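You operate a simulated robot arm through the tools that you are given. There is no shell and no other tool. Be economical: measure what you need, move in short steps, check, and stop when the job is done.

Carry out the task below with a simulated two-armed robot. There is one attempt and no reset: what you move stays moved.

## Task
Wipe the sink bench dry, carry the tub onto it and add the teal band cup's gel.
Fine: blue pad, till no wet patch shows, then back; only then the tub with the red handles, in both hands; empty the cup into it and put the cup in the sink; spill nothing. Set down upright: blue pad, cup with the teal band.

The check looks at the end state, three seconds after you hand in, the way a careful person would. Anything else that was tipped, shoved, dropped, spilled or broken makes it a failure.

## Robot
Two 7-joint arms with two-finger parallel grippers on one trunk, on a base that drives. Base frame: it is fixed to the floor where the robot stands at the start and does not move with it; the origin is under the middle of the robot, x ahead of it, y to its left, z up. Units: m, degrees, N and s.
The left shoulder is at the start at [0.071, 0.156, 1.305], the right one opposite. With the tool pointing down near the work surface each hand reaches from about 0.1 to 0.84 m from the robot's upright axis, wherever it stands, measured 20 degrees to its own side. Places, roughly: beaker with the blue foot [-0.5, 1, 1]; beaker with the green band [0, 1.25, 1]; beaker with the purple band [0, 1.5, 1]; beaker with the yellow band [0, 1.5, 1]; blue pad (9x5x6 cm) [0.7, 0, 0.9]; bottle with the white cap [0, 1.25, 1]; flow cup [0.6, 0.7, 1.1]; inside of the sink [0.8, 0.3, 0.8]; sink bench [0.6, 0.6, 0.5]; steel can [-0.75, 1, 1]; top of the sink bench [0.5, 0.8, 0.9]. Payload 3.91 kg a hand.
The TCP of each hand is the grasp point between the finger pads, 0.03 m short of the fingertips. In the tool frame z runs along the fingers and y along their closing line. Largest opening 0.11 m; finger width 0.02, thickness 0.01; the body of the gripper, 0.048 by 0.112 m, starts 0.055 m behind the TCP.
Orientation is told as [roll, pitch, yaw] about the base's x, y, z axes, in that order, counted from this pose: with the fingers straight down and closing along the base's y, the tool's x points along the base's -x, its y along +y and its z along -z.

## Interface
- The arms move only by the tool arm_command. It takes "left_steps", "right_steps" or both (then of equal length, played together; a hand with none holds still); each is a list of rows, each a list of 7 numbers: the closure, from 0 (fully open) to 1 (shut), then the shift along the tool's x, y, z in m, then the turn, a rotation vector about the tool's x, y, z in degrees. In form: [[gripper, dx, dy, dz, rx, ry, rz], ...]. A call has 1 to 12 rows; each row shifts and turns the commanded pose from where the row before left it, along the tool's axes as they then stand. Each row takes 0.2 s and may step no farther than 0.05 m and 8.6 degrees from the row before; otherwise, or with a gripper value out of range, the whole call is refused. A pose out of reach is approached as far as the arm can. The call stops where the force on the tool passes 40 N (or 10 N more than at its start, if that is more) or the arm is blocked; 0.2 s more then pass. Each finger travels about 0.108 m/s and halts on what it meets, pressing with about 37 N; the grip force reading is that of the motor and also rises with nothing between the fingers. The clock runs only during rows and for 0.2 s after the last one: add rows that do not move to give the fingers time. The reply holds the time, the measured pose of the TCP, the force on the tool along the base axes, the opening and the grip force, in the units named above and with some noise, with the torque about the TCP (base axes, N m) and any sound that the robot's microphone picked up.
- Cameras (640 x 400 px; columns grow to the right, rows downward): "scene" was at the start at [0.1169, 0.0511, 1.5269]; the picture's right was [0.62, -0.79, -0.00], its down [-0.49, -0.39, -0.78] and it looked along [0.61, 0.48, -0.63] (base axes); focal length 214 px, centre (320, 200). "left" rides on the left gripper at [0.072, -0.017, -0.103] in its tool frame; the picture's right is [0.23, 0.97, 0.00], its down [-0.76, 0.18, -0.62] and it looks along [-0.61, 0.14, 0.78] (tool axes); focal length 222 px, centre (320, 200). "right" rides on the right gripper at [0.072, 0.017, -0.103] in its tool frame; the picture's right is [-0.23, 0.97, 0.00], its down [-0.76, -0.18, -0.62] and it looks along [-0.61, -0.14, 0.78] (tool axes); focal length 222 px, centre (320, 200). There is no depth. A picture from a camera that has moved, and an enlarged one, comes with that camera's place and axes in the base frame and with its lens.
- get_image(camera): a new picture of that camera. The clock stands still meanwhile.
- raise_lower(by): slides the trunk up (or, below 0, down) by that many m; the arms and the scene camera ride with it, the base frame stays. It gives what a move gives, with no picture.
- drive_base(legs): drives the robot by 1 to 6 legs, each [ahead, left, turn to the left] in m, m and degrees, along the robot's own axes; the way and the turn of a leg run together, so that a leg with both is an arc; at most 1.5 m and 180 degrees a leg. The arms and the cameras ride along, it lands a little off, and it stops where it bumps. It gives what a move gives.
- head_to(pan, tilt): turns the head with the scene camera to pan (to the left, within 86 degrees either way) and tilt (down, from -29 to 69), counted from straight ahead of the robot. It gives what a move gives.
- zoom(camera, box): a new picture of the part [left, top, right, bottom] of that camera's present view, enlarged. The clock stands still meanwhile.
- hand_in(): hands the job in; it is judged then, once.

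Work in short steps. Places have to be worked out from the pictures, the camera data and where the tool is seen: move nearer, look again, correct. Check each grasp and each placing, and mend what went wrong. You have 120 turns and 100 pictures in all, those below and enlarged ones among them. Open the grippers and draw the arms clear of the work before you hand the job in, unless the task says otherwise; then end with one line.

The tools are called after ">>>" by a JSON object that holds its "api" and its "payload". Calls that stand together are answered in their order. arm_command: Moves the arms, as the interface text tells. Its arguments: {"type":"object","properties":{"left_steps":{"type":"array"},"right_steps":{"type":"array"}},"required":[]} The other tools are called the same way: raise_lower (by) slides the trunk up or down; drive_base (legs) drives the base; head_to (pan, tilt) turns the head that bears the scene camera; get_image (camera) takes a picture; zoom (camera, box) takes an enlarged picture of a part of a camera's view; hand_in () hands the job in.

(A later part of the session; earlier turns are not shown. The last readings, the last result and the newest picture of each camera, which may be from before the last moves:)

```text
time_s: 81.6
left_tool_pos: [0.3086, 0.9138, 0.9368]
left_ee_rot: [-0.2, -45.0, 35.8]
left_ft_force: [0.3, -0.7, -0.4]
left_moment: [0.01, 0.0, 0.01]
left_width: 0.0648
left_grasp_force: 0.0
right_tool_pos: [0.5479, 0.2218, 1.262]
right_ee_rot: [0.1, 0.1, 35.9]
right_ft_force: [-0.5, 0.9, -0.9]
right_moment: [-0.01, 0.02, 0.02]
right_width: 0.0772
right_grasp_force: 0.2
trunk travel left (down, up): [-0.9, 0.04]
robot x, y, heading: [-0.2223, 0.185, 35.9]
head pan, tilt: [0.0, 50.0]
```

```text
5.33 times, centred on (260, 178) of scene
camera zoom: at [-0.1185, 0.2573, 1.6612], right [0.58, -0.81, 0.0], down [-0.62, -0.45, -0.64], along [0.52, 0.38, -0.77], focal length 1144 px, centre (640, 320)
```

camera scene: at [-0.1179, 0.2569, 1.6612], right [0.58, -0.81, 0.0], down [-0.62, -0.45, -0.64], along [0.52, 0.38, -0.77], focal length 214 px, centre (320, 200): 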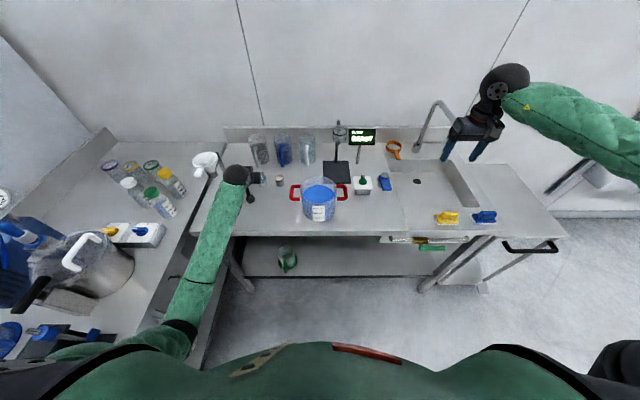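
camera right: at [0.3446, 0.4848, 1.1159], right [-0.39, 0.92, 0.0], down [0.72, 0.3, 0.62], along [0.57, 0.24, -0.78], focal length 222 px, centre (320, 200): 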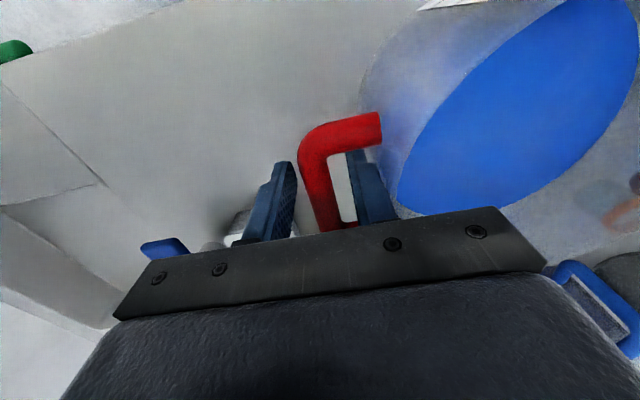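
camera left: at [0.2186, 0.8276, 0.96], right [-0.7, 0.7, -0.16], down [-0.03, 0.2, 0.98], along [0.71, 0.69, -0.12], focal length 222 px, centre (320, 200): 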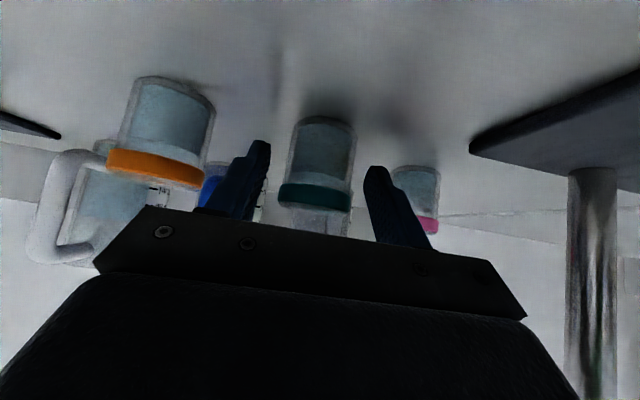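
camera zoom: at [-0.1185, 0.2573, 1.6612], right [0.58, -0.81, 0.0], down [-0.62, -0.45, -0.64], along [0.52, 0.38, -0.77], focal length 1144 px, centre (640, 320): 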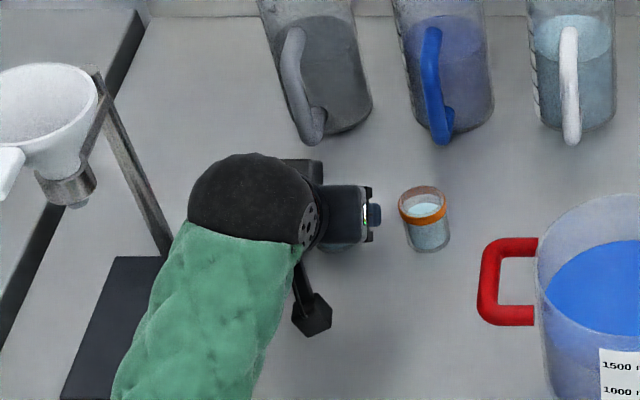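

The cup is centred between the fingers. Closing.

>>> {"api": "arm_command", "payload": {"left_steps": [[0.55, 0, 0, 0, 0, 0, 0], [0.7, 0, 0, 0, 0, 0, 0], [0.85, 0, 0, 0, 0, 0, 0], [1, 0, 0, 0, 0, 0, 0], [1, 0, 0, 0, 0, 0, 0]]}}

>>> {"api": "get_image", "payload": {"camera": "left"}}

```text
time_s: 82.8
left_tool_pos: [0.3095, 0.9129, 0.9379]
left_ee_rot: [-0.2, -45.0, 35.9]
left_ft_force: [-0.1, 0.1, 0.7]
left_moment: [0.01, 0.0, 0.02]
left_width: 0.0337
left_grasp_force: 37.4
right_tool_pos: [0.5477, 0.2215, 1.2621]
right_ee_rot: [0.2, 0.0, 35.9]
right_ft_force: [0.8, 0.0, 0.1]
right_moment: [0.01, 0.01, 0.0]
right_width: 0.077
right_grasp_force: 0.0
trunk travel left (down, up): [-0.9, 0.04]
robot x, y, heading: [-0.2207, 0.1863, 35.8]
head pan, tilt: [0.0, 50.0]
```

```text
43 pictures are left
camera left: at [0.2188, 0.8277, 0.9599], right [-0.7, 0.7, -0.16], down [-0.02, 0.2, 0.98], along [0.71, 0.69, -0.12], focal length 222 px, centre (320, 200)
```

left: 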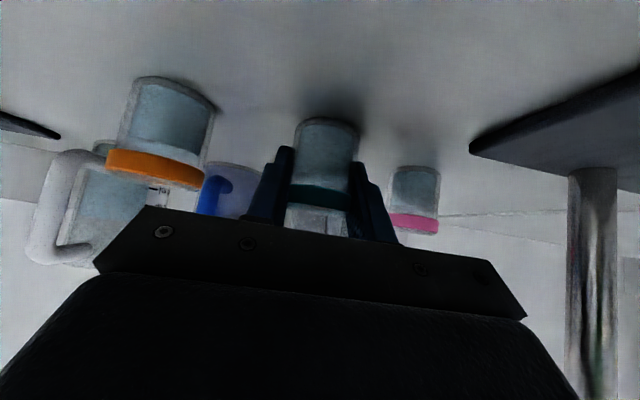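

Closed at 34 mm with full grip force. Test-lift 3 cm straight up and look.

>>> {"api": "arm_command", "payload": {"left_steps": [[1, -0.0035, 0, -0.0035, 0, 0, 0], [1, -0.007, 0, -0.007, 0, 0, 0], [1, -0.007, 0, -0.007, 0, 0, 0], [1, -0.0035, 0, -0.0035, 0, 0, 0], [1, 0, 0, 0, 0, 0, 0]]}}

>>> {"api": "get_image", "payload": {"camera": "left"}}

>>> {"api": "zoom", "payload": {"camera": "scene", "box": [220, 140, 300, 190]}}

```text
time_s: 84.0
left_tool_pos: [0.3092, 0.9134, 0.9681]
left_ee_rot: [-0.2, -44.8, 35.9]
left_ft_force: [-0.6, 0.0, -1.0]
left_moment: [-0.01, -0.03, 0.01]
left_width: 0.0337
left_grasp_force: 37.2
right_tool_pos: [0.5487, 0.2219, 1.2621]
right_ee_rot: [0.1, 0.0, 36.0]
right_ft_force: [-0.7, -0.2, -0.2]
right_moment: [0.0, 0.0, 0.02]
right_width: 0.0771
right_grasp_force: 0.0
trunk travel left (down, up): [-0.9, 0.04]
robot x, y, heading: [-0.2225, 0.1828, 35.7]
head pan, tilt: [0.0, 50.0]
```

```text
42 pictures are left
camera left: at [0.2186, 0.8278, 0.989], right [-0.7, 0.7, -0.16], down [-0.02, 0.2, 0.98], along [0.71, 0.69, -0.12], focal length 222 px, centre (320, 200)
```

left: 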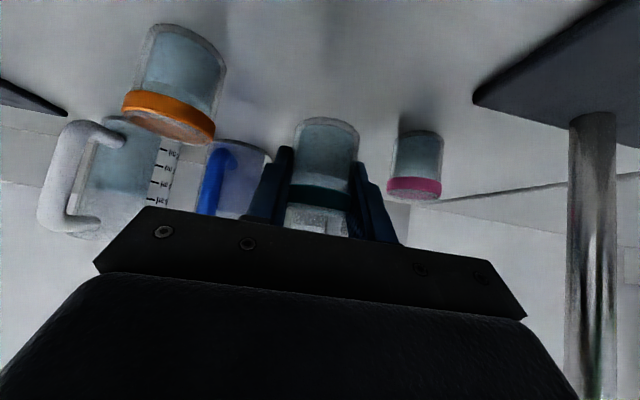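

```text
8.00 times, centred on (260, 165) of scene
camera zoom: at [-0.1179, 0.2574, 1.6612], right [0.58, -0.81, 0.0], down [-0.62, -0.45, -0.64], along [0.52, 0.38, -0.77], focal length 1716 px, centre (800, 480)
```

zoom: 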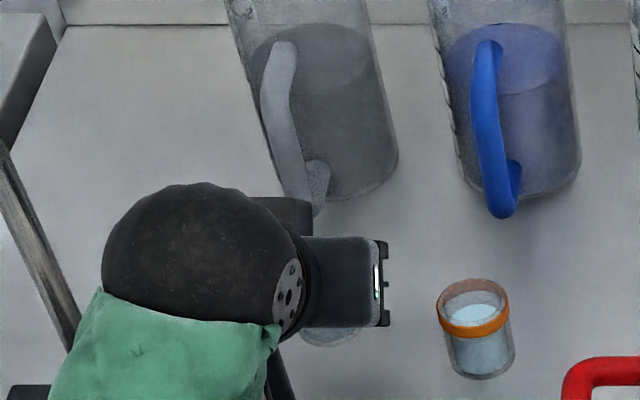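

The cup is held upright, gel inside. Raising it smoothly to z≈1.14.

>>> {"api": "arm_command", "payload": {"left_steps": [[1, -0.007, 0, -0.007, 0, 0, 0], [1, -0.0145, 0, -0.0145, 0, 0, 0], [1, -0.0145, 0, -0.0145, 0, 0, 0], [1, -0.0145, 0, -0.0145, 0, 0, 0], [1, -0.0145, 0, -0.0145, 0, 0, 0], [1, -0.0145, 0, -0.0145, 0, 0, 0], [1, -0.0145, 0, -0.0145, 0, 0, 0], [1, -0.0145, 0, -0.0145, 0, 0, 0], [1, -0.0145, 0, -0.0145, 0, 0, 0], [1, 0, 0, 0, 0, 0, 0]]}}

>>> {"api": "zoom", "payload": {"camera": "scene", "box": [200, 110, 360, 210]}}

```text
time_s: 86.2
left_tool_pos: [0.3109, 0.9167, 1.1408]
left_ee_rot: [-0.2, -44.9, 35.9]
left_ft_force: [-0.8, 0.7, -0.4]
left_moment: [-0.01, -0.02, -0.03]
left_width: 0.0335
left_grasp_force: 37.2
right_tool_pos: [0.548, 0.2222, 1.2615]
right_ee_rot: [0.2, 0.0, 35.9]
right_ft_force: [0.3, 0.1, 0.2]
right_moment: [-0.01, 0.02, -0.02]
right_width: 0.077
right_grasp_force: 0.1
trunk travel left (down, up): [-0.9, 0.04]
robot x, y, heading: [-0.2189, 0.1863, 35.4]
head pan, tilt: [0.0, 50.0]
```

```text
4.00 times, centred on (280, 160) of scene
camera zoom: at [-0.118, 0.2575, 1.6612], right [0.58, -0.81, 0.0], down [-0.62, -0.45, -0.64], along [0.52, 0.38, -0.77], focal length 858 px, centre (480, 360)
```

zoom: 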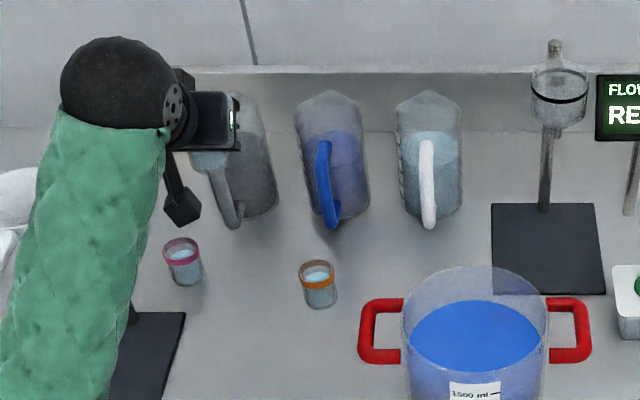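

Moving level over the tub (target slightly behind its centre).

>>> {"api": "arm_command", "payload": {"left_steps": [[1, 0.0043, -0.0119, -0.0043, 0, 0, 0], [1, 0.0087, -0.0238, -0.0087, 0, 0, 0], [1, 0.0087, -0.0238, -0.0087, 0, 0, 0], [1, 0.0087, -0.0238, -0.0087, 0, 0, 0], [1, 0.0087, -0.0238, -0.0087, 0, 0, 0], [1, 0.0087, -0.0238, -0.0087, 0, 0, 0], [1, 0.0087, -0.0238, -0.0087, 0, 0, 0], [1, 0.0087, -0.0238, -0.0087, 0, 0, 0], [1, 0.0087, -0.0238, -0.0087, 0, 0, 0], [1, 0.0087, -0.0238, -0.0087, 0, 0, 0], [1, 0.0087, -0.0238, -0.0087, 0, 0, 0], [1, 0.0043, -0.0119, -0.0043, 0, 0, 0]]}}

>>> {"api": "zoom", "payload": {"camera": "scene", "box": [220, 110, 400, 222]}}

>>> {"api": "get_image", "payload": {"camera": "right"}}

>>> {"api": "get_image", "payload": {"camera": "left"}}

```text
time_s: 88.8
left_tool_pos: [0.3501, 0.6225, 1.139]
left_ee_rot: [0.0, -44.9, 35.8]
left_ft_force: [-0.1, 0.1, -0.7]
left_moment: [0.03, -0.02, 0.01]
left_width: 0.0334
left_grasp_force: 37.3
right_tool_pos: [0.5477, 0.2228, 1.2618]
right_ee_rot: [0.1, 0.0, 36.0]
right_ft_force: [-0.2, -0.2, 0.4]
right_moment: [0.01, -0.03, 0.02]
right_width: 0.0774
right_grasp_force: 0.0
trunk travel left (down, up): [-0.9, 0.04]
robot x, y, heading: [-0.2195, 0.1859, 35.8]
head pan, tilt: [0.0, 50.0]
```

```text
3.56 times, centred on (310, 166) of scene
camera zoom: at [-0.1177, 0.2569, 1.6612], right [0.59, -0.81, 0.0], down [-0.62, -0.45, -0.64], along [0.52, 0.38, -0.77], focal length 763 px, centre (356, 321)
```

zoom: 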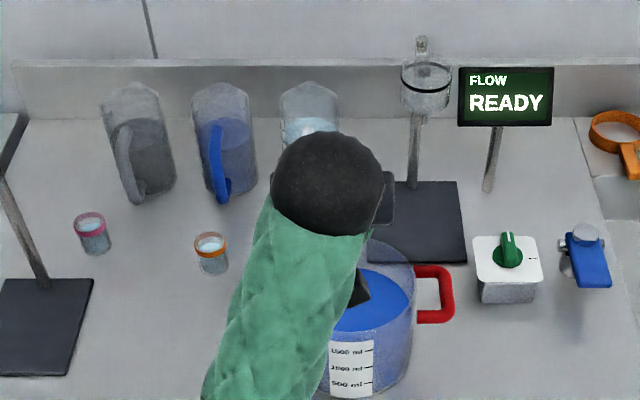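

```text
38 pictures are left
camera right: at [0.48, 0.1924, 1.3656], right [-0.39, 0.92, 0.0], down [0.72, 0.3, 0.62], along [0.57, 0.24, -0.78], focal length 222 px, centre (320, 200)
```

right: 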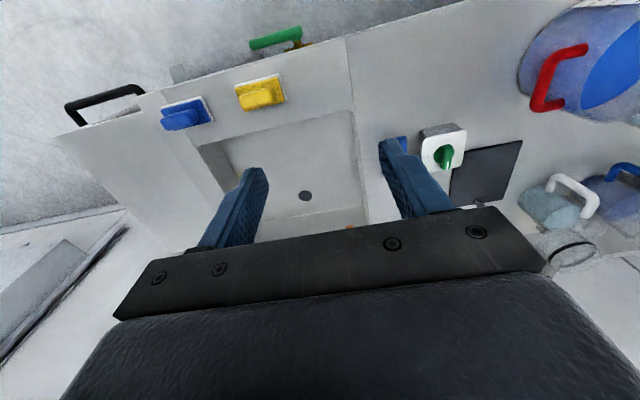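

```text
37 pictures are left
camera left: at [0.2609, 0.5368, 1.161], right [-0.7, 0.7, -0.16], down [-0.02, 0.2, 0.98], along [0.71, 0.69, -0.12], focal length 222 px, centre (320, 200)
```

left: 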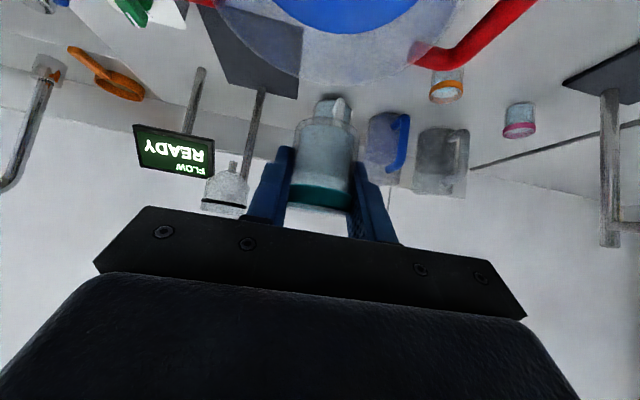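

The cup is over the tub. Lowering 1.5 cm and rolling to ~93°.

>>> {"api": "arm_command", "payload": {"left_steps": [[1, 0.0106, 0, 0.0106, 0, 0, 0], [1, 0, 0, 0, 0, 0, 8.5], [1, 0, 0, 0, 0, 0, 8.5], [1, 0, 0, 0, 0, 0, 8.5], [1, 0, 0, 0, 0, 0, 8.5], [1, 0, 0, 0, 0, 0, 8.5], [1, 0, 0, 0, 0, 0, 8.5], [1, 0, 0, 0, 0, 0, 8.5], [1, 0, 0, 0, 0, 0, 8.5], [1, 0, 0, 0, 0, 0, 8.5], [1, 0, 0, 0, 0, 0, 8.5], [1, 0, 0, 0, 0, 0, 8.5]]}}

>>> {"api": "zoom", "payload": {"camera": "scene", "box": [240, 120, 400, 220]}}

>>> {"api": "get_image", "payload": {"camera": "left"}}

```text
time_s: 91.4
left_tool_pos: [0.3519, 0.6222, 1.1259]
left_ee_rot: [44.9, 2.4, -56.8]
left_ft_force: [-0.3, -0.3, -0.6]
left_moment: [0.0, -0.04, 0.0]
left_width: 0.0334
left_grasp_force: 37.0
right_tool_pos: [0.5483, 0.2223, 1.2616]
right_ee_rot: [0.1, 0.0, 35.8]
right_ft_force: [0.1, 0.8, 0.0]
right_moment: [-0.01, -0.01, -0.02]
right_width: 0.0773
right_grasp_force: 0.1
trunk travel left (down, up): [-0.9, 0.04]
robot x, y, heading: [-0.2207, 0.1856, 35.5]
head pan, tilt: [0.0, 50.0]
```

```text
4.00 times, centred on (320, 170) of scene
camera zoom: at [-0.1179, 0.2578, 1.6611], right [0.58, -0.81, 0.0], down [-0.62, -0.45, -0.64], along [0.52, 0.38, -0.77], focal length 858 px, centre (320, 320)
```

zoom: 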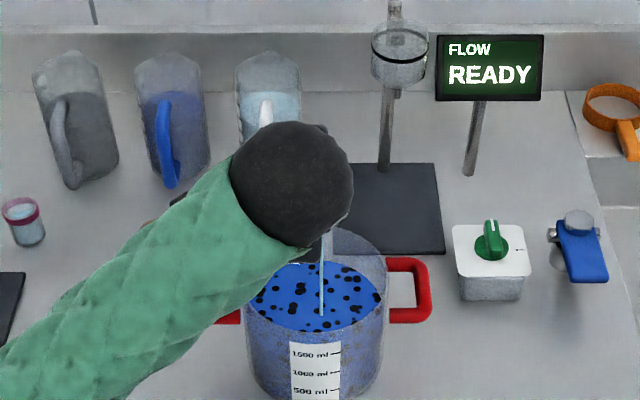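

```text
35 pictures are left
camera left: at [0.2441, 0.6353, 1.1898], right [0.47, 0.54, 0.7], down [0.17, -0.83, 0.53], along [0.87, -0.13, -0.48], focal length 222 px, centre (320, 200)
```

left: 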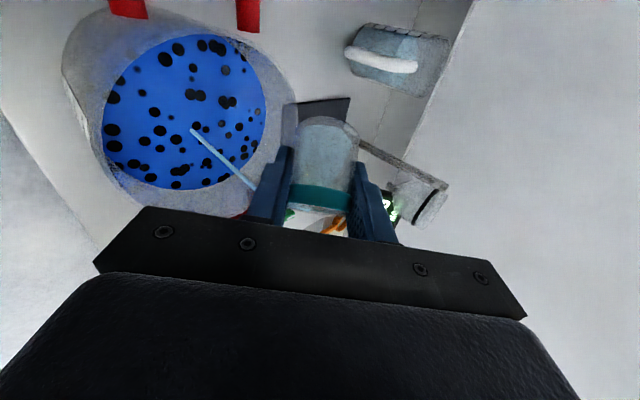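

The stream lands near the tub's centre. I'll hold a little, then tilt further.

>>> {"api": "arm_command", "payload": {"left_steps": [[1, 0, 0, 0, 0, 0, 0], [1, 0, 0, 0, 0, 0, 0], [1, 0, 0, 0, 0, 0, 0], [1, 0, 0, 0, 0, 0, 0], [1, 0, 0, 0, -5, 0, 0], [1, 0, 0, 0, -5, 0, 0], [1, 0, 0, 0, -5, 0, 0], [1, 0, 0, 0, -5, 0, 0], [1, 0, 0, 0, 0, 0, 0], [1, 0, 0, 0, 0, 0, 0], [1, 0, 0, 0, 0, 0, 0], [1, 0, 0, 0, 0, 0, 0]]}}

>>> {"api": "zoom", "payload": {"camera": "scene", "box": [240, 120, 400, 220]}}

>>> {"api": "get_image", "payload": {"camera": "left"}}

```text
time_s: 94.0
left_tool_pos: [0.3531, 0.6238, 1.1248]
left_ee_rot: [64.9, 2.4, -56.8]
left_ft_force: [0.0, 0.8, -0.7]
left_moment: [-0.02, 0.02, 0.01]
left_width: 0.0334
left_grasp_force: 36.5
right_tool_pos: [0.5479, 0.2211, 1.2621]
right_ee_rot: [0.1, 0.0, 35.9]
right_ft_force: [0.7, -0.3, 0.4]
right_moment: [-0.02, -0.04, 0.01]
right_width: 0.0772
right_grasp_force: 0.1
trunk travel left (down, up): [-0.9, 0.04]
robot x, y, heading: [-0.2203, 0.1822, 35.4]
head pan, tilt: [0.0, 50.0]
```

```text
4.00 times, centred on (320, 170) of scene
camera zoom: at [-0.1177, 0.2573, 1.6612], right [0.58, -0.81, 0.0], down [-0.62, -0.45, -0.64], along [0.52, 0.38, -0.77], focal length 858 px, centre (320, 320)
```

zoom: 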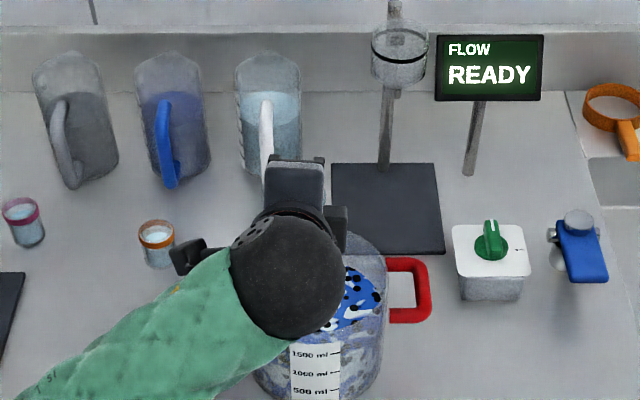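

```text
33 pictures are left
camera left: at [0.2295, 0.6282, 1.1569], right [0.24, 0.39, 0.89], down [0.02, -0.92, 0.39], along [0.97, -0.08, -0.23], focal length 222 px, centre (320, 200)
```

left: 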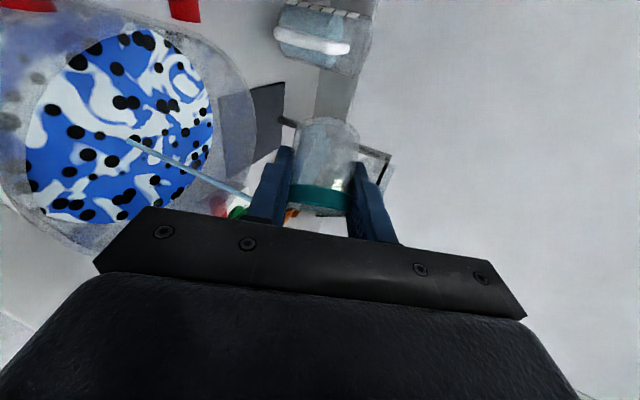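

Pour continues cleanly. Pitching 8° more and rolling another ~40°, with holds.

>>> {"api": "arm_command", "payload": {"left_steps": [[1, 0, 0, 0.0, 0, 0, 0], [1, 0, 0, 0, -4, 0, 0], [1, 0, 0, 0, -4, 0, 0], [1, 0, 0, 0, 0, 0, 6], [1, 0, 0, 0, 0, 0, 6], [1, 0, 0, 0, 0, 0, 6], [1, 0, 0, 0, 0, 0, 6], [1, 0, 0, 0, 0, 0, 6], [1, 0, 0, 0, 0, 0, 6], [1, 0, 0, 0, 0, 0, 6], [1, 0, 0, 0, 0, 0, 0], [1, 0, 0, 0, 0, 0, 0]]}}

>>> {"api": "zoom", "payload": {"camera": "scene", "box": [240, 120, 400, 220]}}

>>> {"api": "get_image", "payload": {"camera": "left"}}

```text
time_s: 96.6
left_tool_pos: [0.3519, 0.6223, 1.1255]
left_ee_rot: [66.7, 42.2, -72.1]
left_ft_force: [-0.2, 0.4, 0.6]
left_moment: [-0.02, 0.01, 0.02]
left_width: 0.0334
left_grasp_force: 37.0
right_tool_pos: [0.5493, 0.2221, 1.2613]
right_ee_rot: [0.1, -0.1, 35.8]
right_ft_force: [-0.1, 0.1, 1.0]
right_moment: [-0.01, 0.0, 0.0]
right_width: 0.077
right_grasp_force: 0.1
trunk travel left (down, up): [-0.9, 0.04]
robot x, y, heading: [-0.2198, 0.1817, 35.8]
head pan, tilt: [0.0, 50.0]
```

```text
4.00 times, centred on (320, 170) of scene
camera zoom: at [-0.1179, 0.2574, 1.6612], right [0.58, -0.81, 0.0], down [-0.62, -0.45, -0.64], along [0.52, 0.38, -0.77], focal length 858 px, centre (320, 320)
```

zoom: 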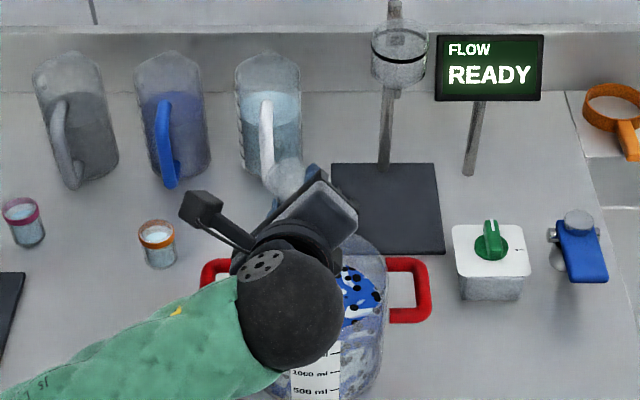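

```text
31 pictures are left
camera left: at [0.245, 0.6269, 1.1932], right [0.5, -0.29, 0.82], down [-0.22, -0.95, -0.21], along [0.84, -0.08, -0.54], focal length 222 px, centre (320, 200)
```

left: 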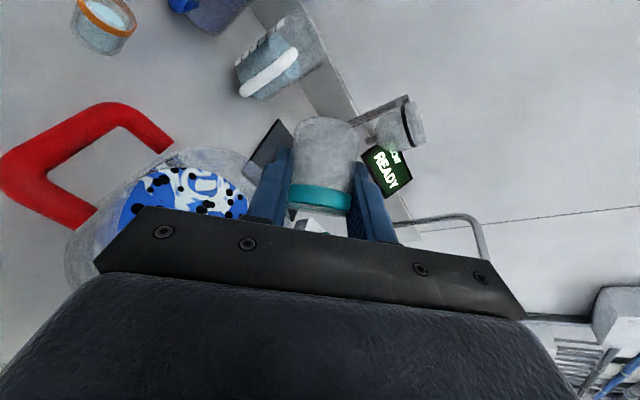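

No visible stream any more and the cup looks clear. Tilting ~12° more with a hold, then zooming in on the cup.

>>> {"api": "arm_command", "payload": {"left_steps": [[1, 0, 0, 0, 0, 0, 6], [1, 0, 0, 0, 0, 0, 6], [1, 0, 0, 0, 0, 0, 0], [1, 0, 0, 0, 0, 0, 0], [1, 0, 0, 0, 0, 0, 0], [1, 0, 0, 0, 0, 0, 0], [1, 0, 0, 0, 0, 0, 0], [1, 0, 0, 0, 0, 0, 0], [1, 0, 0, 0, 0, 0, 0], [1, 0, 0, 0, 0, 0, 0], [1, 0, 0, 0, 0, 0, 0], [1, 0, 0, 0, 0, 0, 0]]}}

>>> {"api": "zoom", "payload": {"camera": "left", "box": [220, 90, 420, 215]}}

```text
time_s: 99.2
left_tool_pos: [0.3527, 0.6229, 1.1255]
left_ee_rot: [60.9, 52.8, -79.9]
left_ft_force: [-0.1, -1.3, 0.3]
left_moment: [-0.02, 0.0, 0.01]
left_width: 0.0333
left_grasp_force: 36.9
right_tool_pos: [0.5493, 0.2208, 1.261]
right_ee_rot: [0.1, 0.1, 35.8]
right_ft_force: [0.3, -0.5, 0.9]
right_moment: [0.04, -0.02, 0.0]
right_width: 0.0772
right_grasp_force: 0.1
trunk travel left (down, up): [-0.9, 0.04]
robot x, y, heading: [-0.2195, 0.1895, 35.9]
head pan, tilt: [0.0, 50.0]
```

```text
3.20 times, centred on (320, 152) of left
camera zoom: at [0.253, 0.6214, 1.2048], right [0.56, -0.45, 0.7], down [-0.31, -0.89, -0.33], along [0.77, -0.03, -0.64], focal length 711 px, centre (320, 352)
```

zoom: 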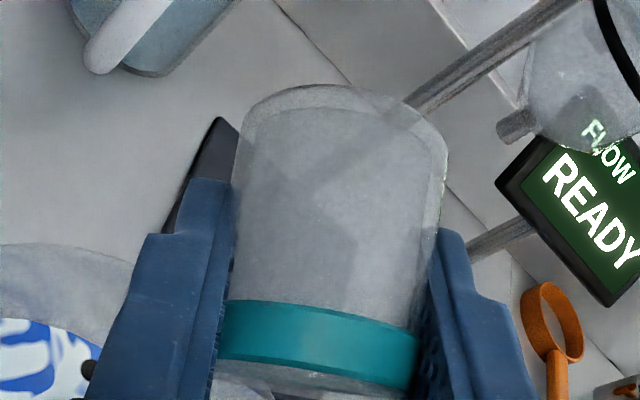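

The cup is empty. Reversing the wrist motion over the tub back to upright.

>>> {"api": "arm_command", "payload": {"left_steps": [[1, 0, 0, 0, 0, 0, -7.714], [1, 0, 0, 0, 0, 0, -7.714], [1, 0, 0, 0, 0, 0, -7.714], [1, 0, 0, 0, 0, 0, -7.714], [1, 0, 0, 0, 0, 0, -7.714], [1, 0, 0, 0, 0, 0, -7.714], [1, 0, 0, 0, 0, 0, -7.716], [1, 0, 0, 0, 7, 0, 0], [1, 0, 0, 0, 7, 0, 0], [1, 0, 0, 0, 7, 0, 0], [1, 0, 0, 0, 7, 0, 0]]}}

>>> {"api": "arm_command", "payload": {"left_steps": [[1, 0, 0, 0, 0, 0, -8.5], [1, 0, 0, 0, 0, 0, -8.5], [1, 0, 0, 0, 0, 0, -8.5], [1, 0, 0, 0, 0, 0, -8.5], [1, 0, 0, 0, 0, 0, -8.5], [1, 0, 0, 0, 0, 0, -8.5], [1, 0, 0, 0, 0, 0, -8.5], [1, 0, 0, 0, 0, 0, -8.5], [1, 0, 0, 0, 0, 0, -8.5], [1, 0, 0, 0, 0, 0, -8.5], [1, 0, 0, 0, 0, 0, -8.5], [1, 0, 0, 0, 0, 0, 0]]}}

>>> {"api": "get_image", "payload": {"camera": "scene"}}

>>> {"api": "zoom", "payload": {"camera": "left", "box": [220, 90, 420, 215]}}

```text
time_s: 101.6
left_tool_pos: [0.3532, 0.6246, 1.1256]
left_ee_rot: [44.8, 2.3, -56.9]
left_ft_force: [0.0, 0.4, -0.8]
left_moment: [-0.02, 0.03, 0.0]
left_width: 0.0336
left_grasp_force: 37.0
right_tool_pos: [0.5496, 0.2221, 1.2606]
right_ee_rot: [0.2, 0.1, 35.9]
right_ft_force: [-0.2, -1.1, -0.1]
right_moment: [-0.02, 0.03, 0.0]
right_width: 0.0773
right_grasp_force: 0.0
trunk travel left (down, up): [-0.9, 0.04]
robot x, y, heading: [-0.2227, 0.1845, 35.6]
head pan, tilt: [0.0, 50.0]
```

```text
time_s: 104.4
left_tool_pos: [0.3352, 0.6639, 1.1182]
left_ee_rot: [6.7, -45.6, 32.2]
left_ft_force: [0.2, 0.4, -0.5]
left_moment: [0.01, -0.02, 0.01]
left_width: 0.0334
left_grasp_force: 36.9
right_tool_pos: [0.5485, 0.2211, 1.2625]
right_ee_rot: [0.0, -0.1, 35.9]
right_ft_force: [0.5, -0.5, 1.1]
right_moment: [0.03, 0.03, 0.01]
right_width: 0.0772
right_grasp_force: 0.1
trunk travel left (down, up): [-0.9, 0.04]
robot x, y, heading: [-0.2188, 0.1851, 35.5]
head pan, tilt: [0.0, 50.0]
stopped in row 12 (left hand): the arm was blocked; the commanded pose is now the measured one
```

```text
29 pictures are left
camera scene: at [-0.1178, 0.2572, 1.6612], right [0.58, -0.81, 0.0], down [-0.62, -0.45, -0.64], along [0.52, 0.38, -0.77], focal length 214 px, centre (320, 200)
```

scene: 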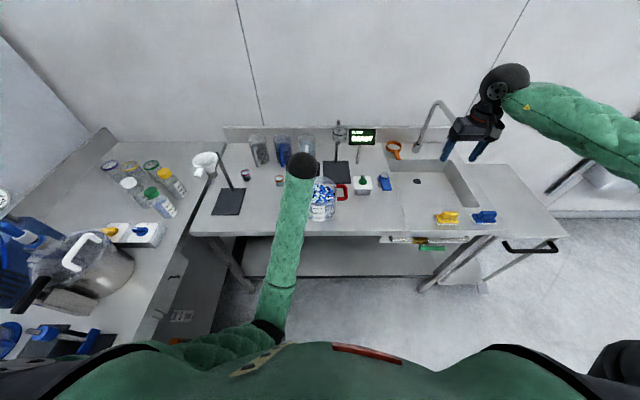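

```text
3.20 times, centred on (320, 152) of left
camera zoom: at [0.2471, 0.5731, 1.1367], right [-0.72, 0.69, -0.08], down [0.01, 0.13, 0.99], along [0.69, 0.71, -0.1], focal length 711 px, centre (320, 352)
```

zoom: 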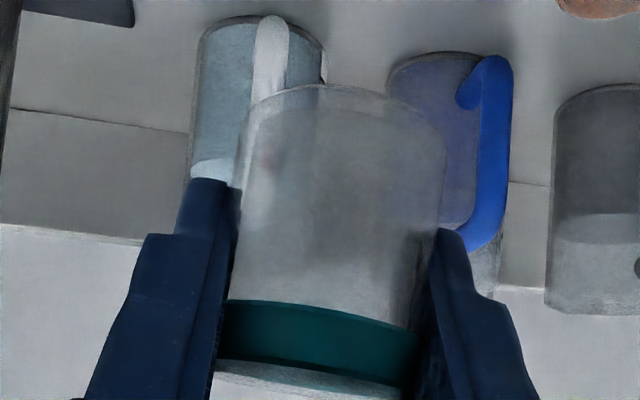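

The arm reports being blocked near the end (likely the elbow against the torso; tool forces ≈0). Checking the tub area.

>>> {"api": "zoom", "payload": {"camera": "scene", "box": [220, 120, 400, 232]}}

>>> {"api": "zoom", "payload": {"camera": "scene", "box": [120, 200, 360, 350]}}

```text
3.56 times, centred on (310, 176) of scene
camera zoom: at [-0.1178, 0.2572, 1.6612], right [0.58, -0.81, 0.0], down [-0.62, -0.45, -0.64], along [0.52, 0.38, -0.77], focal length 763 px, centre (356, 285)
```

zoom: 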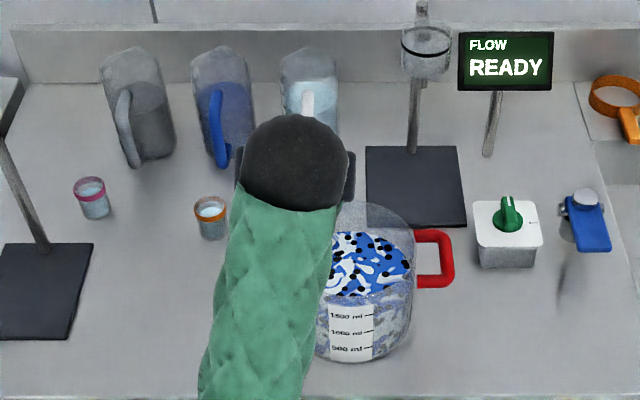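

```text
2.67 times, centred on (240, 275) of scene
camera zoom: at [-0.1178, 0.2572, 1.6612], right [0.58, -0.81, 0.0], down [-0.62, -0.45, -0.64], along [0.52, 0.38, -0.77], focal length 572 px, centre (533, 0)
```

zoom: 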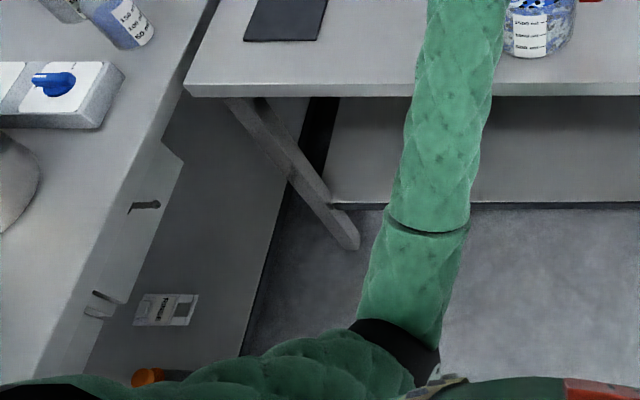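

Tub unmoved, cup upright; the elbow was just tight against the torso. Raising the cup straight up 0.12 m and slightly forward.

>>> {"api": "arm_command", "payload": {"left_steps": [[1, -0.014, 0.01, -0.01, 0, 0, 0], [1, -0.014, 0.01, -0.01, 0, 0, 0], [1, -0.014, 0.01, -0.01, 0, 0, 0], [1, -0.014, 0.01, -0.01, 0, 0, 0], [1, -0.014, 0.01, -0.01, 0, 0, 0], [1, -0.014, 0.01, -0.01, 0, 0, 0], [1, -0.014, 0.01, -0.01, 0, 0, 0], [1, 0, 0, 0, 0, 0, 0]]}}

>>> {"api": "get_image", "payload": {"camera": "scene"}}

```text
time_s: 106.2
left_tool_pos: [0.3144, 0.7213, 1.2427]
left_ee_rot: [6.4, -45.5, 32.3]
left_ft_force: [0.0, -1.5, -0.2]
left_moment: [0.0, 0.01, -0.01]
left_width: 0.0335
left_grasp_force: 37.0
right_tool_pos: [0.5476, 0.2212, 1.2621]
right_ee_rot: [0.1, 0.0, 35.9]
right_ft_force: [-0.1, -0.2, 0.4]
right_moment: [0.01, 0.02, 0.0]
right_width: 0.077
right_grasp_force: 0.0
trunk travel left (down, up): [-0.9, 0.04]
robot x, y, heading: [-0.2189, 0.1811, 35.9]
head pan, tilt: [0.0, 50.0]
```

```text
25 pictures are left
camera scene: at [-0.1179, 0.257, 1.6612], right [0.58, -0.81, 0.0], down [-0.62, -0.45, -0.64], along [0.52, 0.38, -0.77], focal length 214 px, centre (320, 200)
```

scene: 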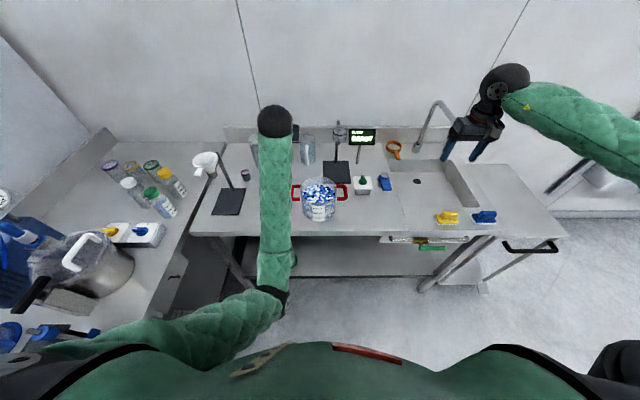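

Now driving right 0.67 m to bring the cup in front of the sink.

>>> {"api": "drive_base", "payload": {"legs": [[0, -0.67, 0]]}}

>>> {"api": "get_image", "payload": {"camera": "scene"}}

>>> {"api": "get_image", "payload": {"camera": "left"}}

```text
time_s: 109.9
left_tool_pos: [0.7058, 0.1812, 1.2433]
left_ee_rot: [6.5, -45.7, 32.6]
left_ft_force: [-0.1, -0.6, 0.3]
left_moment: [0.01, 0.0, 0.01]
left_width: 0.0336
left_grasp_force: 37.2
right_tool_pos: [0.9413, -0.3183, 1.2623]
right_ee_rot: [0.2, 0.1, 36.1]
right_ft_force: [-0.3, 0.4, 0.6]
right_moment: [-0.01, 0.0, -0.02]
right_width: 0.0771
right_grasp_force: 0.0
trunk travel left (down, up): [-0.9, 0.04]
robot x, y, heading: [0.1738, -0.3592, 36.0]
head pan, tilt: [0.0, 50.0]
```

```text
24 pictures are left
camera scene: at [0.2754, -0.2856, 1.6612], right [0.59, -0.81, 0.0], down [-0.62, -0.45, -0.64], along [0.52, 0.38, -0.77], focal length 214 px, centre (320, 200)
```

scene: 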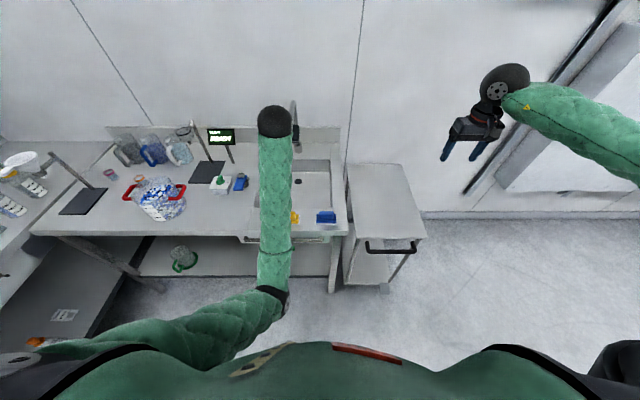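

```text
23 pictures are left
camera left: at [0.6182, 0.0916, 1.2615], right [-0.72, 0.69, -0.08], down [0.01, 0.13, 0.99], along [0.69, 0.71, -0.1], focal length 222 px, centre (320, 200)
```

left: 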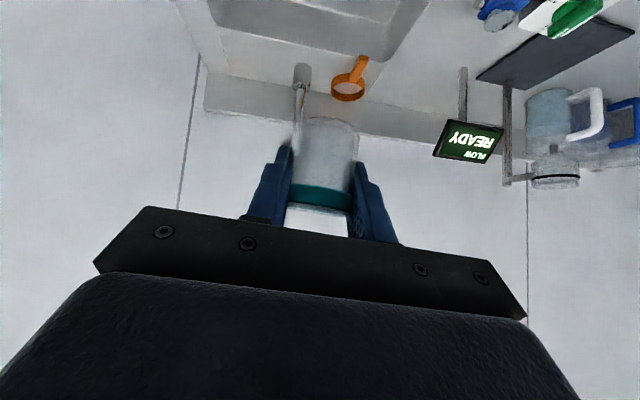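

Placing into the sink with the slanted hand would bring the forearm down onto the yellow pad. Instead I'll set the empty cup upright on the free bench strip (f≈0.63, l≈0.03), regrasp it from above, then put it in the sink. Driving back 0.1 and left 0.14 first.

>>> {"api": "drive_base", "payload": {"legs": [[-0.1, 0.14, 0]]}}

>>> {"api": "get_image", "payload": {"camera": "scene"}}

```text
time_s: 111.3
left_tool_pos: [0.5468, 0.2347, 1.2433]
left_ee_rot: [6.7, -45.6, 32.4]
left_ft_force: [0.5, 0.4, 0.2]
left_moment: [0.0, 0.03, 0.01]
left_width: 0.0338
left_grasp_force: 37.2
right_tool_pos: [0.7819, -0.2659, 1.2599]
right_ee_rot: [0.2, 0.2, 36.0]
right_ft_force: [-0.3, 0.7, 0.4]
right_moment: [0.03, 0.0, 0.02]
right_width: 0.0772
right_grasp_force: 0.0
trunk travel left (down, up): [-0.9, 0.04]
robot x, y, heading: [0.013, -0.3055, 35.9]
head pan, tilt: [0.0, 50.0]
```

```text
22 pictures are left
camera scene: at [0.1156, -0.2312, 1.661], right [0.59, -0.81, 0.0], down [-0.62, -0.45, -0.64], along [0.52, 0.38, -0.77], focal length 214 px, centre (320, 200)
```

scene: 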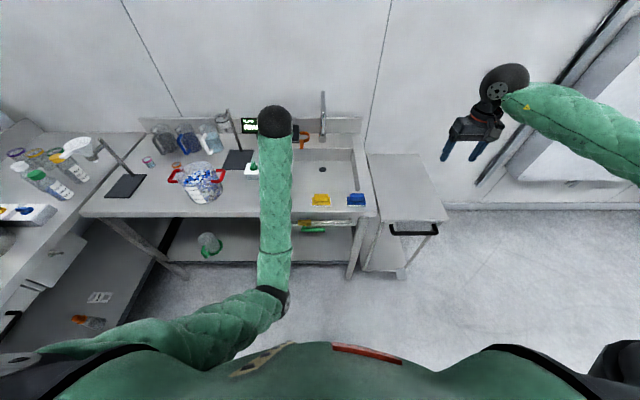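

Leveling the cup (it leans 4.6°) and moving it above the free strip at z≈1.05.

>>> {"api": "arm_command", "payload": {"left_steps": [[1, 0, 0, 0, 3.2, 0.4, -3.3], [1, 0.0124, 0.0199, 0.0218, 0, 0, 0], [1, 0.0124, 0.0199, 0.0218, 0, 0, 0], [1, 0.0124, 0.0199, 0.0218, 0, 0, 0], [1, 0.0124, 0.0199, 0.0218, 0, 0, 0], [1, 0.0124, 0.0199, 0.0218, 0, 0, 0], [1, 0.0124, 0.0199, 0.0218, 0, 0, 0], [1, 0.0124, 0.0199, 0.0218, 0, 0, 0], [1, 0.0124, 0.0199, 0.0218, 0, 0, 0], [1, 0, 0, 0, 0, 0, 0]]}}

>>> {"api": "get_image", "payload": {"camera": "scene"}}

>>> {"api": "get_image", "payload": {"camera": "left"}}

```text
time_s: 113.5
left_tool_pos: [0.4917, 0.3955, 1.0478]
left_ee_rot: [-0.1, -45.4, 37.1]
left_ft_force: [-0.8, -0.2, -1.2]
left_moment: [0.02, 0.01, 0.03]
left_width: 0.0334
left_grasp_force: 37.3
right_tool_pos: [0.7802, -0.2643, 1.2612]
right_ee_rot: [0.1, 0.0, 36.1]
right_ft_force: [0.5, 0.4, 0.2]
right_moment: [0.04, 0.01, 0.0]
right_width: 0.0769
right_grasp_force: 0.1
trunk travel left (down, up): [-0.9, 0.04]
robot x, y, heading: [0.0088, -0.3045, 35.9]
head pan, tilt: [0.0, 50.0]
```

```text
21 pictures are left
camera scene: at [0.1143, -0.2314, 1.6612], right [0.59, -0.81, 0.0], down [-0.62, -0.45, -0.64], along [0.52, 0.38, -0.77], focal length 214 px, centre (320, 200)
```

scene: 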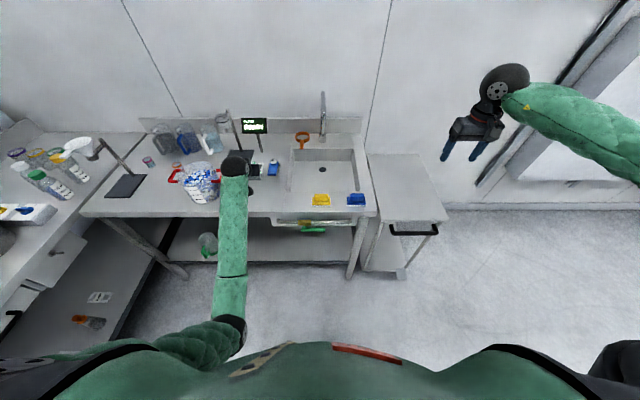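

```text
20 pictures are left
camera left: at [0.4036, 0.3069, 1.0693], right [-0.71, 0.68, -0.16], down [-0.04, 0.2, 0.98], along [0.7, 0.71, -0.12], focal length 222 px, centre (320, 200)
```

left: 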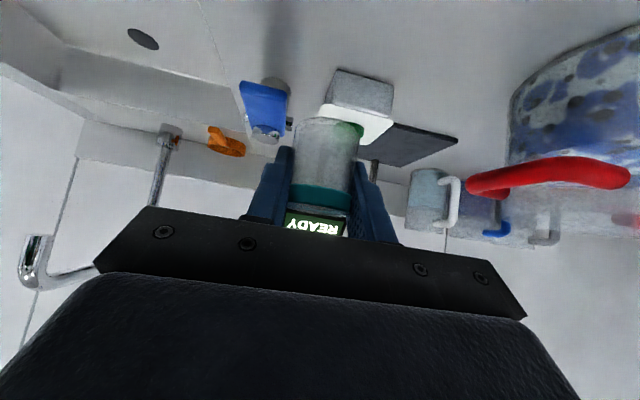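

Clear spot below, tub handle 9 cm away. Lowering vertically to just above the bench.

>>> {"api": "arm_command", "payload": {"left_steps": [[1, 0.0125, 0, 0.0125, 0, 0, 0], [1, 0.0125, 0, 0.0125, 0, 0, 0], [1, 0.0125, 0, 0.0125, 0, 0, 0], [1, 0.0125, 0, 0.0125, 0, 0, 0], [1, 0.0125, 0, 0.0125, 0, 0, 0], [1, 0.0125, 0, 0.0125, 0, 0, 0], [1, 0.001, 0, 0.001, 0, 0, 0], [1, 0, 0, 0, 0, 0, 0]]}}

```text
time_s: 115.3
left_tool_pos: [0.4932, 0.3943, 0.9426]
left_ee_rot: [0.0, -45.4, 37.2]
left_ft_force: [-0.1, -0.3, -1.0]
left_moment: [-0.01, 0.01, 0.03]
left_width: 0.0334
left_grasp_force: 37.0
right_tool_pos: [0.7801, -0.2656, 1.2629]
right_ee_rot: [0.2, 0.0, 36.0]
right_ft_force: [0.2, 0.0, -0.3]
right_moment: [0.01, 0.0, 0.04]
right_width: 0.0769
right_grasp_force: 0.0
trunk travel left (down, up): [-0.9, 0.04]
robot x, y, heading: [0.0108, -0.3055, 36.0]
head pan, tilt: [0.0, 50.0]
```

Continuing in 1–2 mm steps to contact.

>>> {"api": "arm_command", "payload": {"left_steps": [[1, 0.0014, 0, 0.0014, 0, 0, 0], [1, 0.0014, 0, 0.0014, 0, 0, 0], [1, 0.0007, 0, 0.0007, 0, 0, 0], [1, 0, 0, 0, 0, 0, 0]]}}

>>> {"api": "get_image", "payload": {"camera": "left"}}

```text
time_s: 116.3
left_tool_pos: [0.4934, 0.3956, 0.9389]
left_ee_rot: [0.1, -45.5, 37.2]
left_ft_force: [0.2, 0.2, 3.4]
left_moment: [0.01, 0.06, -0.01]
left_width: 0.0335
left_grasp_force: 36.7
right_tool_pos: [0.7808, -0.2652, 1.2623]
right_ee_rot: [0.2, 0.0, 36.1]
right_ft_force: [0.0, -0.5, 0.1]
right_moment: [0.01, -0.02, 0.0]
right_width: 0.0771
right_grasp_force: 0.0
trunk travel left (down, up): [-0.9, 0.04]
robot x, y, heading: [0.0103, -0.2973, 35.7]
head pan, tilt: [0.0, 50.0]
```

```text
19 pictures are left
camera left: at [0.4052, 0.3073, 0.9588], right [-0.71, 0.68, -0.16], down [-0.04, 0.2, 0.98], along [0.7, 0.71, -0.12], focal length 222 px, centre (320, 200)
```

left: 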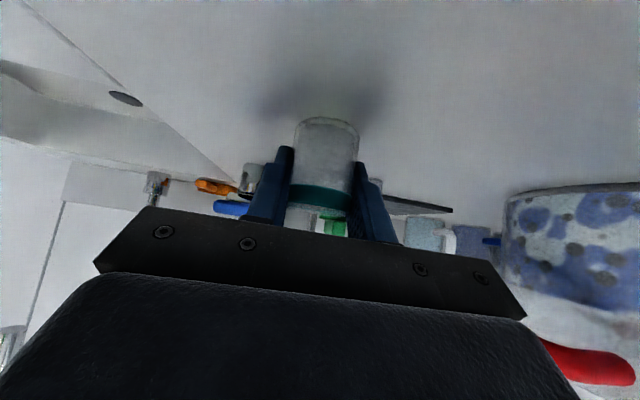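

Cup touches the bench (3.4 N), upright. Opening and withdrawing along the finger axis.

>>> {"api": "arm_command", "payload": {"left_steps": [[0.8, 0, 0, 0, 0, 0, 0], [0.5, 0, 0, 0, 0, 0, 0], [0.41, 0, 0, 0, 0, 0, 0], [0.41, 0, 0, 0, 0, 0, 0], [0.41, 0, 0, -0.02, 0, 0, 0], [0.41, 0, 0, -0.03, 0, 0, 0], [0.41, 0, 0, -0.03, 0, 0, 0], [0.41, -0.02, 0, -0.04, 0, 0, 0], [0.41, -0.02, 0, -0.04, 0, 0, 0], [0.41, 0, 0, 0, 0, 0, 0]]}}

>>> {"api": "get_image", "payload": {"camera": "left"}}

>>> {"api": "get_image", "payload": {"camera": "scene"}}

```text
time_s: 118.5
left_tool_pos: [0.4232, 0.3419, 1.0777]
left_ee_rot: [0.0, -45.5, 37.3]
left_ft_force: [0.1, 0.6, -0.6]
left_moment: [0.04, 0.0, 0.0]
left_width: 0.0651
left_grasp_force: 0.1
right_tool_pos: [0.7795, -0.2657, 1.2634]
right_ee_rot: [0.1, 0.0, 36.1]
right_ft_force: [-0.5, -1.0, -0.8]
right_moment: [0.01, 0.02, 0.02]
right_width: 0.077
right_grasp_force: 0.0
trunk travel left (down, up): [-0.9, 0.04]
robot x, y, heading: [0.0111, -0.3043, 35.8]
head pan, tilt: [0.0, 50.0]
```

```text
18 pictures are left
camera left: at [0.335, 0.2534, 1.0983], right [-0.72, 0.68, -0.16], down [-0.04, 0.2, 0.98], along [0.7, 0.71, -0.12], focal length 222 px, centre (320, 200)
```

left: 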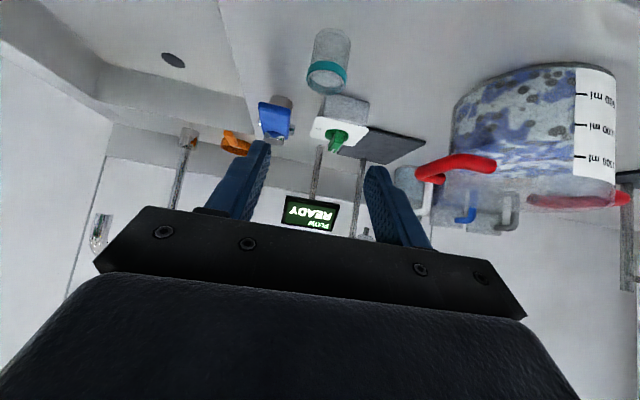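

```text
17 pictures are left
camera scene: at [0.114, -0.2306, 1.6611], right [0.59, -0.81, 0.0], down [-0.62, -0.45, -0.64], along [0.52, 0.38, -0.77], focal length 214 px, centre (320, 200)
```

scene: 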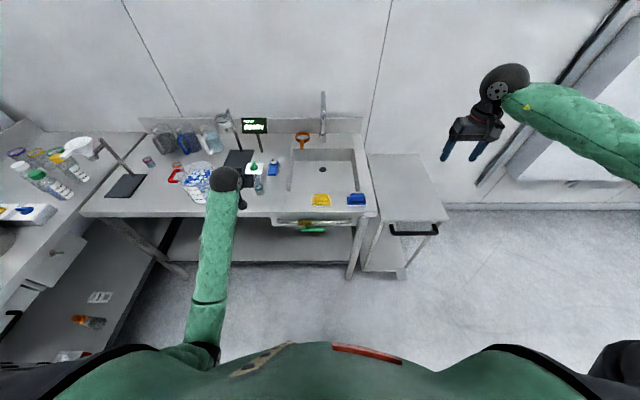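

The cup stands upright. Turning the left hand back to vertical, then viewing from above.

>>> {"api": "arm_command", "payload": {"left_steps": [[0.41, 0, 0, -0.01, 0, 7.6, 0], [0.41, 0, 0, -0.01, 0, 7.6, 0], [0.41, 0, 0, -0.01, 0, 7.6, 0], [0.41, 0, 0, -0.01, 0, 7.6, 0], [0.41, 0, 0, -0.01, 0, 7.6, 0], [0.41, 0, 0, -0.01, 0, 7.5, 1.4], [0.41, -0.03, 0, 0, 0, 0, 0], [0.41, -0.03, 0, 0, 0, 0, 0], [0.41, 0, 0, 0, 0, 0, 0]]}}

>>> {"api": "get_image", "payload": {"camera": "left"}}

>>> {"api": "zoom", "payload": {"camera": "scene", "box": [220, 140, 380, 240]}}

```text
time_s: 120.5
left_tool_pos: [0.4511, 0.3625, 1.1297]
left_ee_rot: [0.0, 0.0, 35.8]
left_ft_force: [0.2, 1.0, 0.2]
left_moment: [0.0, -0.04, -0.01]
left_width: 0.0648
left_grasp_force: 0.0
right_tool_pos: [0.7799, -0.2644, 1.2624]
right_ee_rot: [0.1, 0.0, 35.9]
right_ft_force: [-0.1, -0.4, -0.2]
right_moment: [0.04, -0.01, -0.03]
right_width: 0.0773
right_grasp_force: 0.1
trunk travel left (down, up): [-0.9, 0.04]
robot x, y, heading: [0.0105, -0.3059, 35.9]
head pan, tilt: [0.0, 50.0]
```

```text
16 pictures are left
camera left: at [0.4031, 0.3072, 1.2337], right [-0.75, 0.66, 0.0], down [0.51, 0.59, 0.62], along [0.41, 0.47, -0.78], focal length 222 px, centre (320, 200)
```

left: 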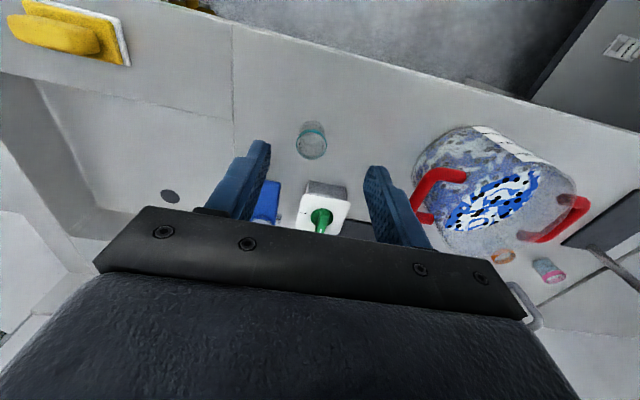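

```text
4.00 times, centred on (300, 190) of scene
camera zoom: at [0.1126, -0.2308, 1.6613], right [0.59, -0.81, 0.0], down [-0.62, -0.45, -0.64], along [0.52, 0.38, -0.77], focal length 858 px, centre (400, 240)
```

zoom: 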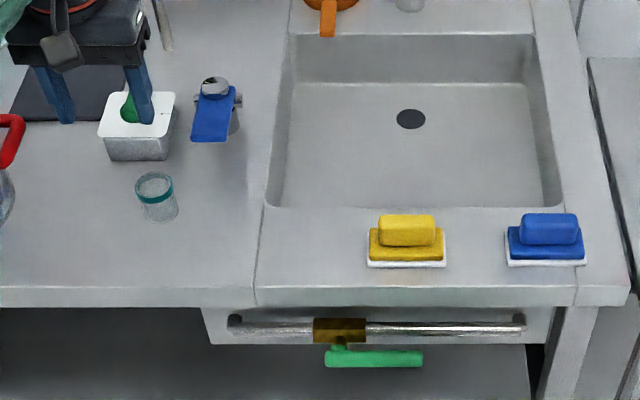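

Both views agree: cup at (0.498,0.397). Sink floor estimated ≈0.81. Moving above the cup and descending to z≈0.938.

>>> {"api": "arm_command", "payload": {"left_steps": [[0.41, -0.029, 0.0005, 0, 0, 0, 0], [0.41, -0.029, 0, 0, 0, 0, 0], [0.41, 0, 0, 0, 0, 0, 0], [0.41, 0, 0, 0.04, 0, 0, 0], [0.41, 0, 0, 0.04, 0, 0, 0], [0.41, 0, 0, 0.04, 0, 0, 0], [0.41, 0, 0, 0.03, 0, 0, 0], [0.41, 0, 0, 0, 0, 0, 0]]}}

>>> {"api": "get_image", "payload": {"camera": "left"}}

```text
time_s: 122.3
left_tool_pos: [0.5009, 0.3984, 0.979]
left_ee_rot: [0.1, 0.1, 35.8]
left_ft_force: [0.2, 0.4, 0.4]
left_moment: [0.01, 0.0, 0.02]
left_width: 0.0651
left_grasp_force: 0.0
right_tool_pos: [0.7809, -0.2646, 1.2618]
right_ee_rot: [0.1, 0.0, 36.1]
right_ft_force: [0.4, 0.0, -0.7]
right_moment: [0.02, 0.01, 0.02]
right_width: 0.077
right_grasp_force: 0.0
trunk travel left (down, up): [-0.9, 0.04]
robot x, y, heading: [0.0108, -0.3037, 35.7]
head pan, tilt: [0.0, 50.0]
```

```text
14 pictures are left
camera left: at [0.4527, 0.3418, 1.0828], right [-0.75, 0.66, 0.0], down [0.52, 0.59, 0.62], along [0.41, 0.47, -0.78], focal length 222 px, centre (320, 200)
```

left: 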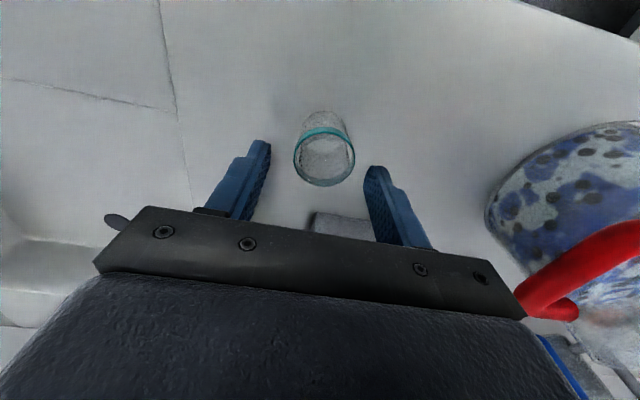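

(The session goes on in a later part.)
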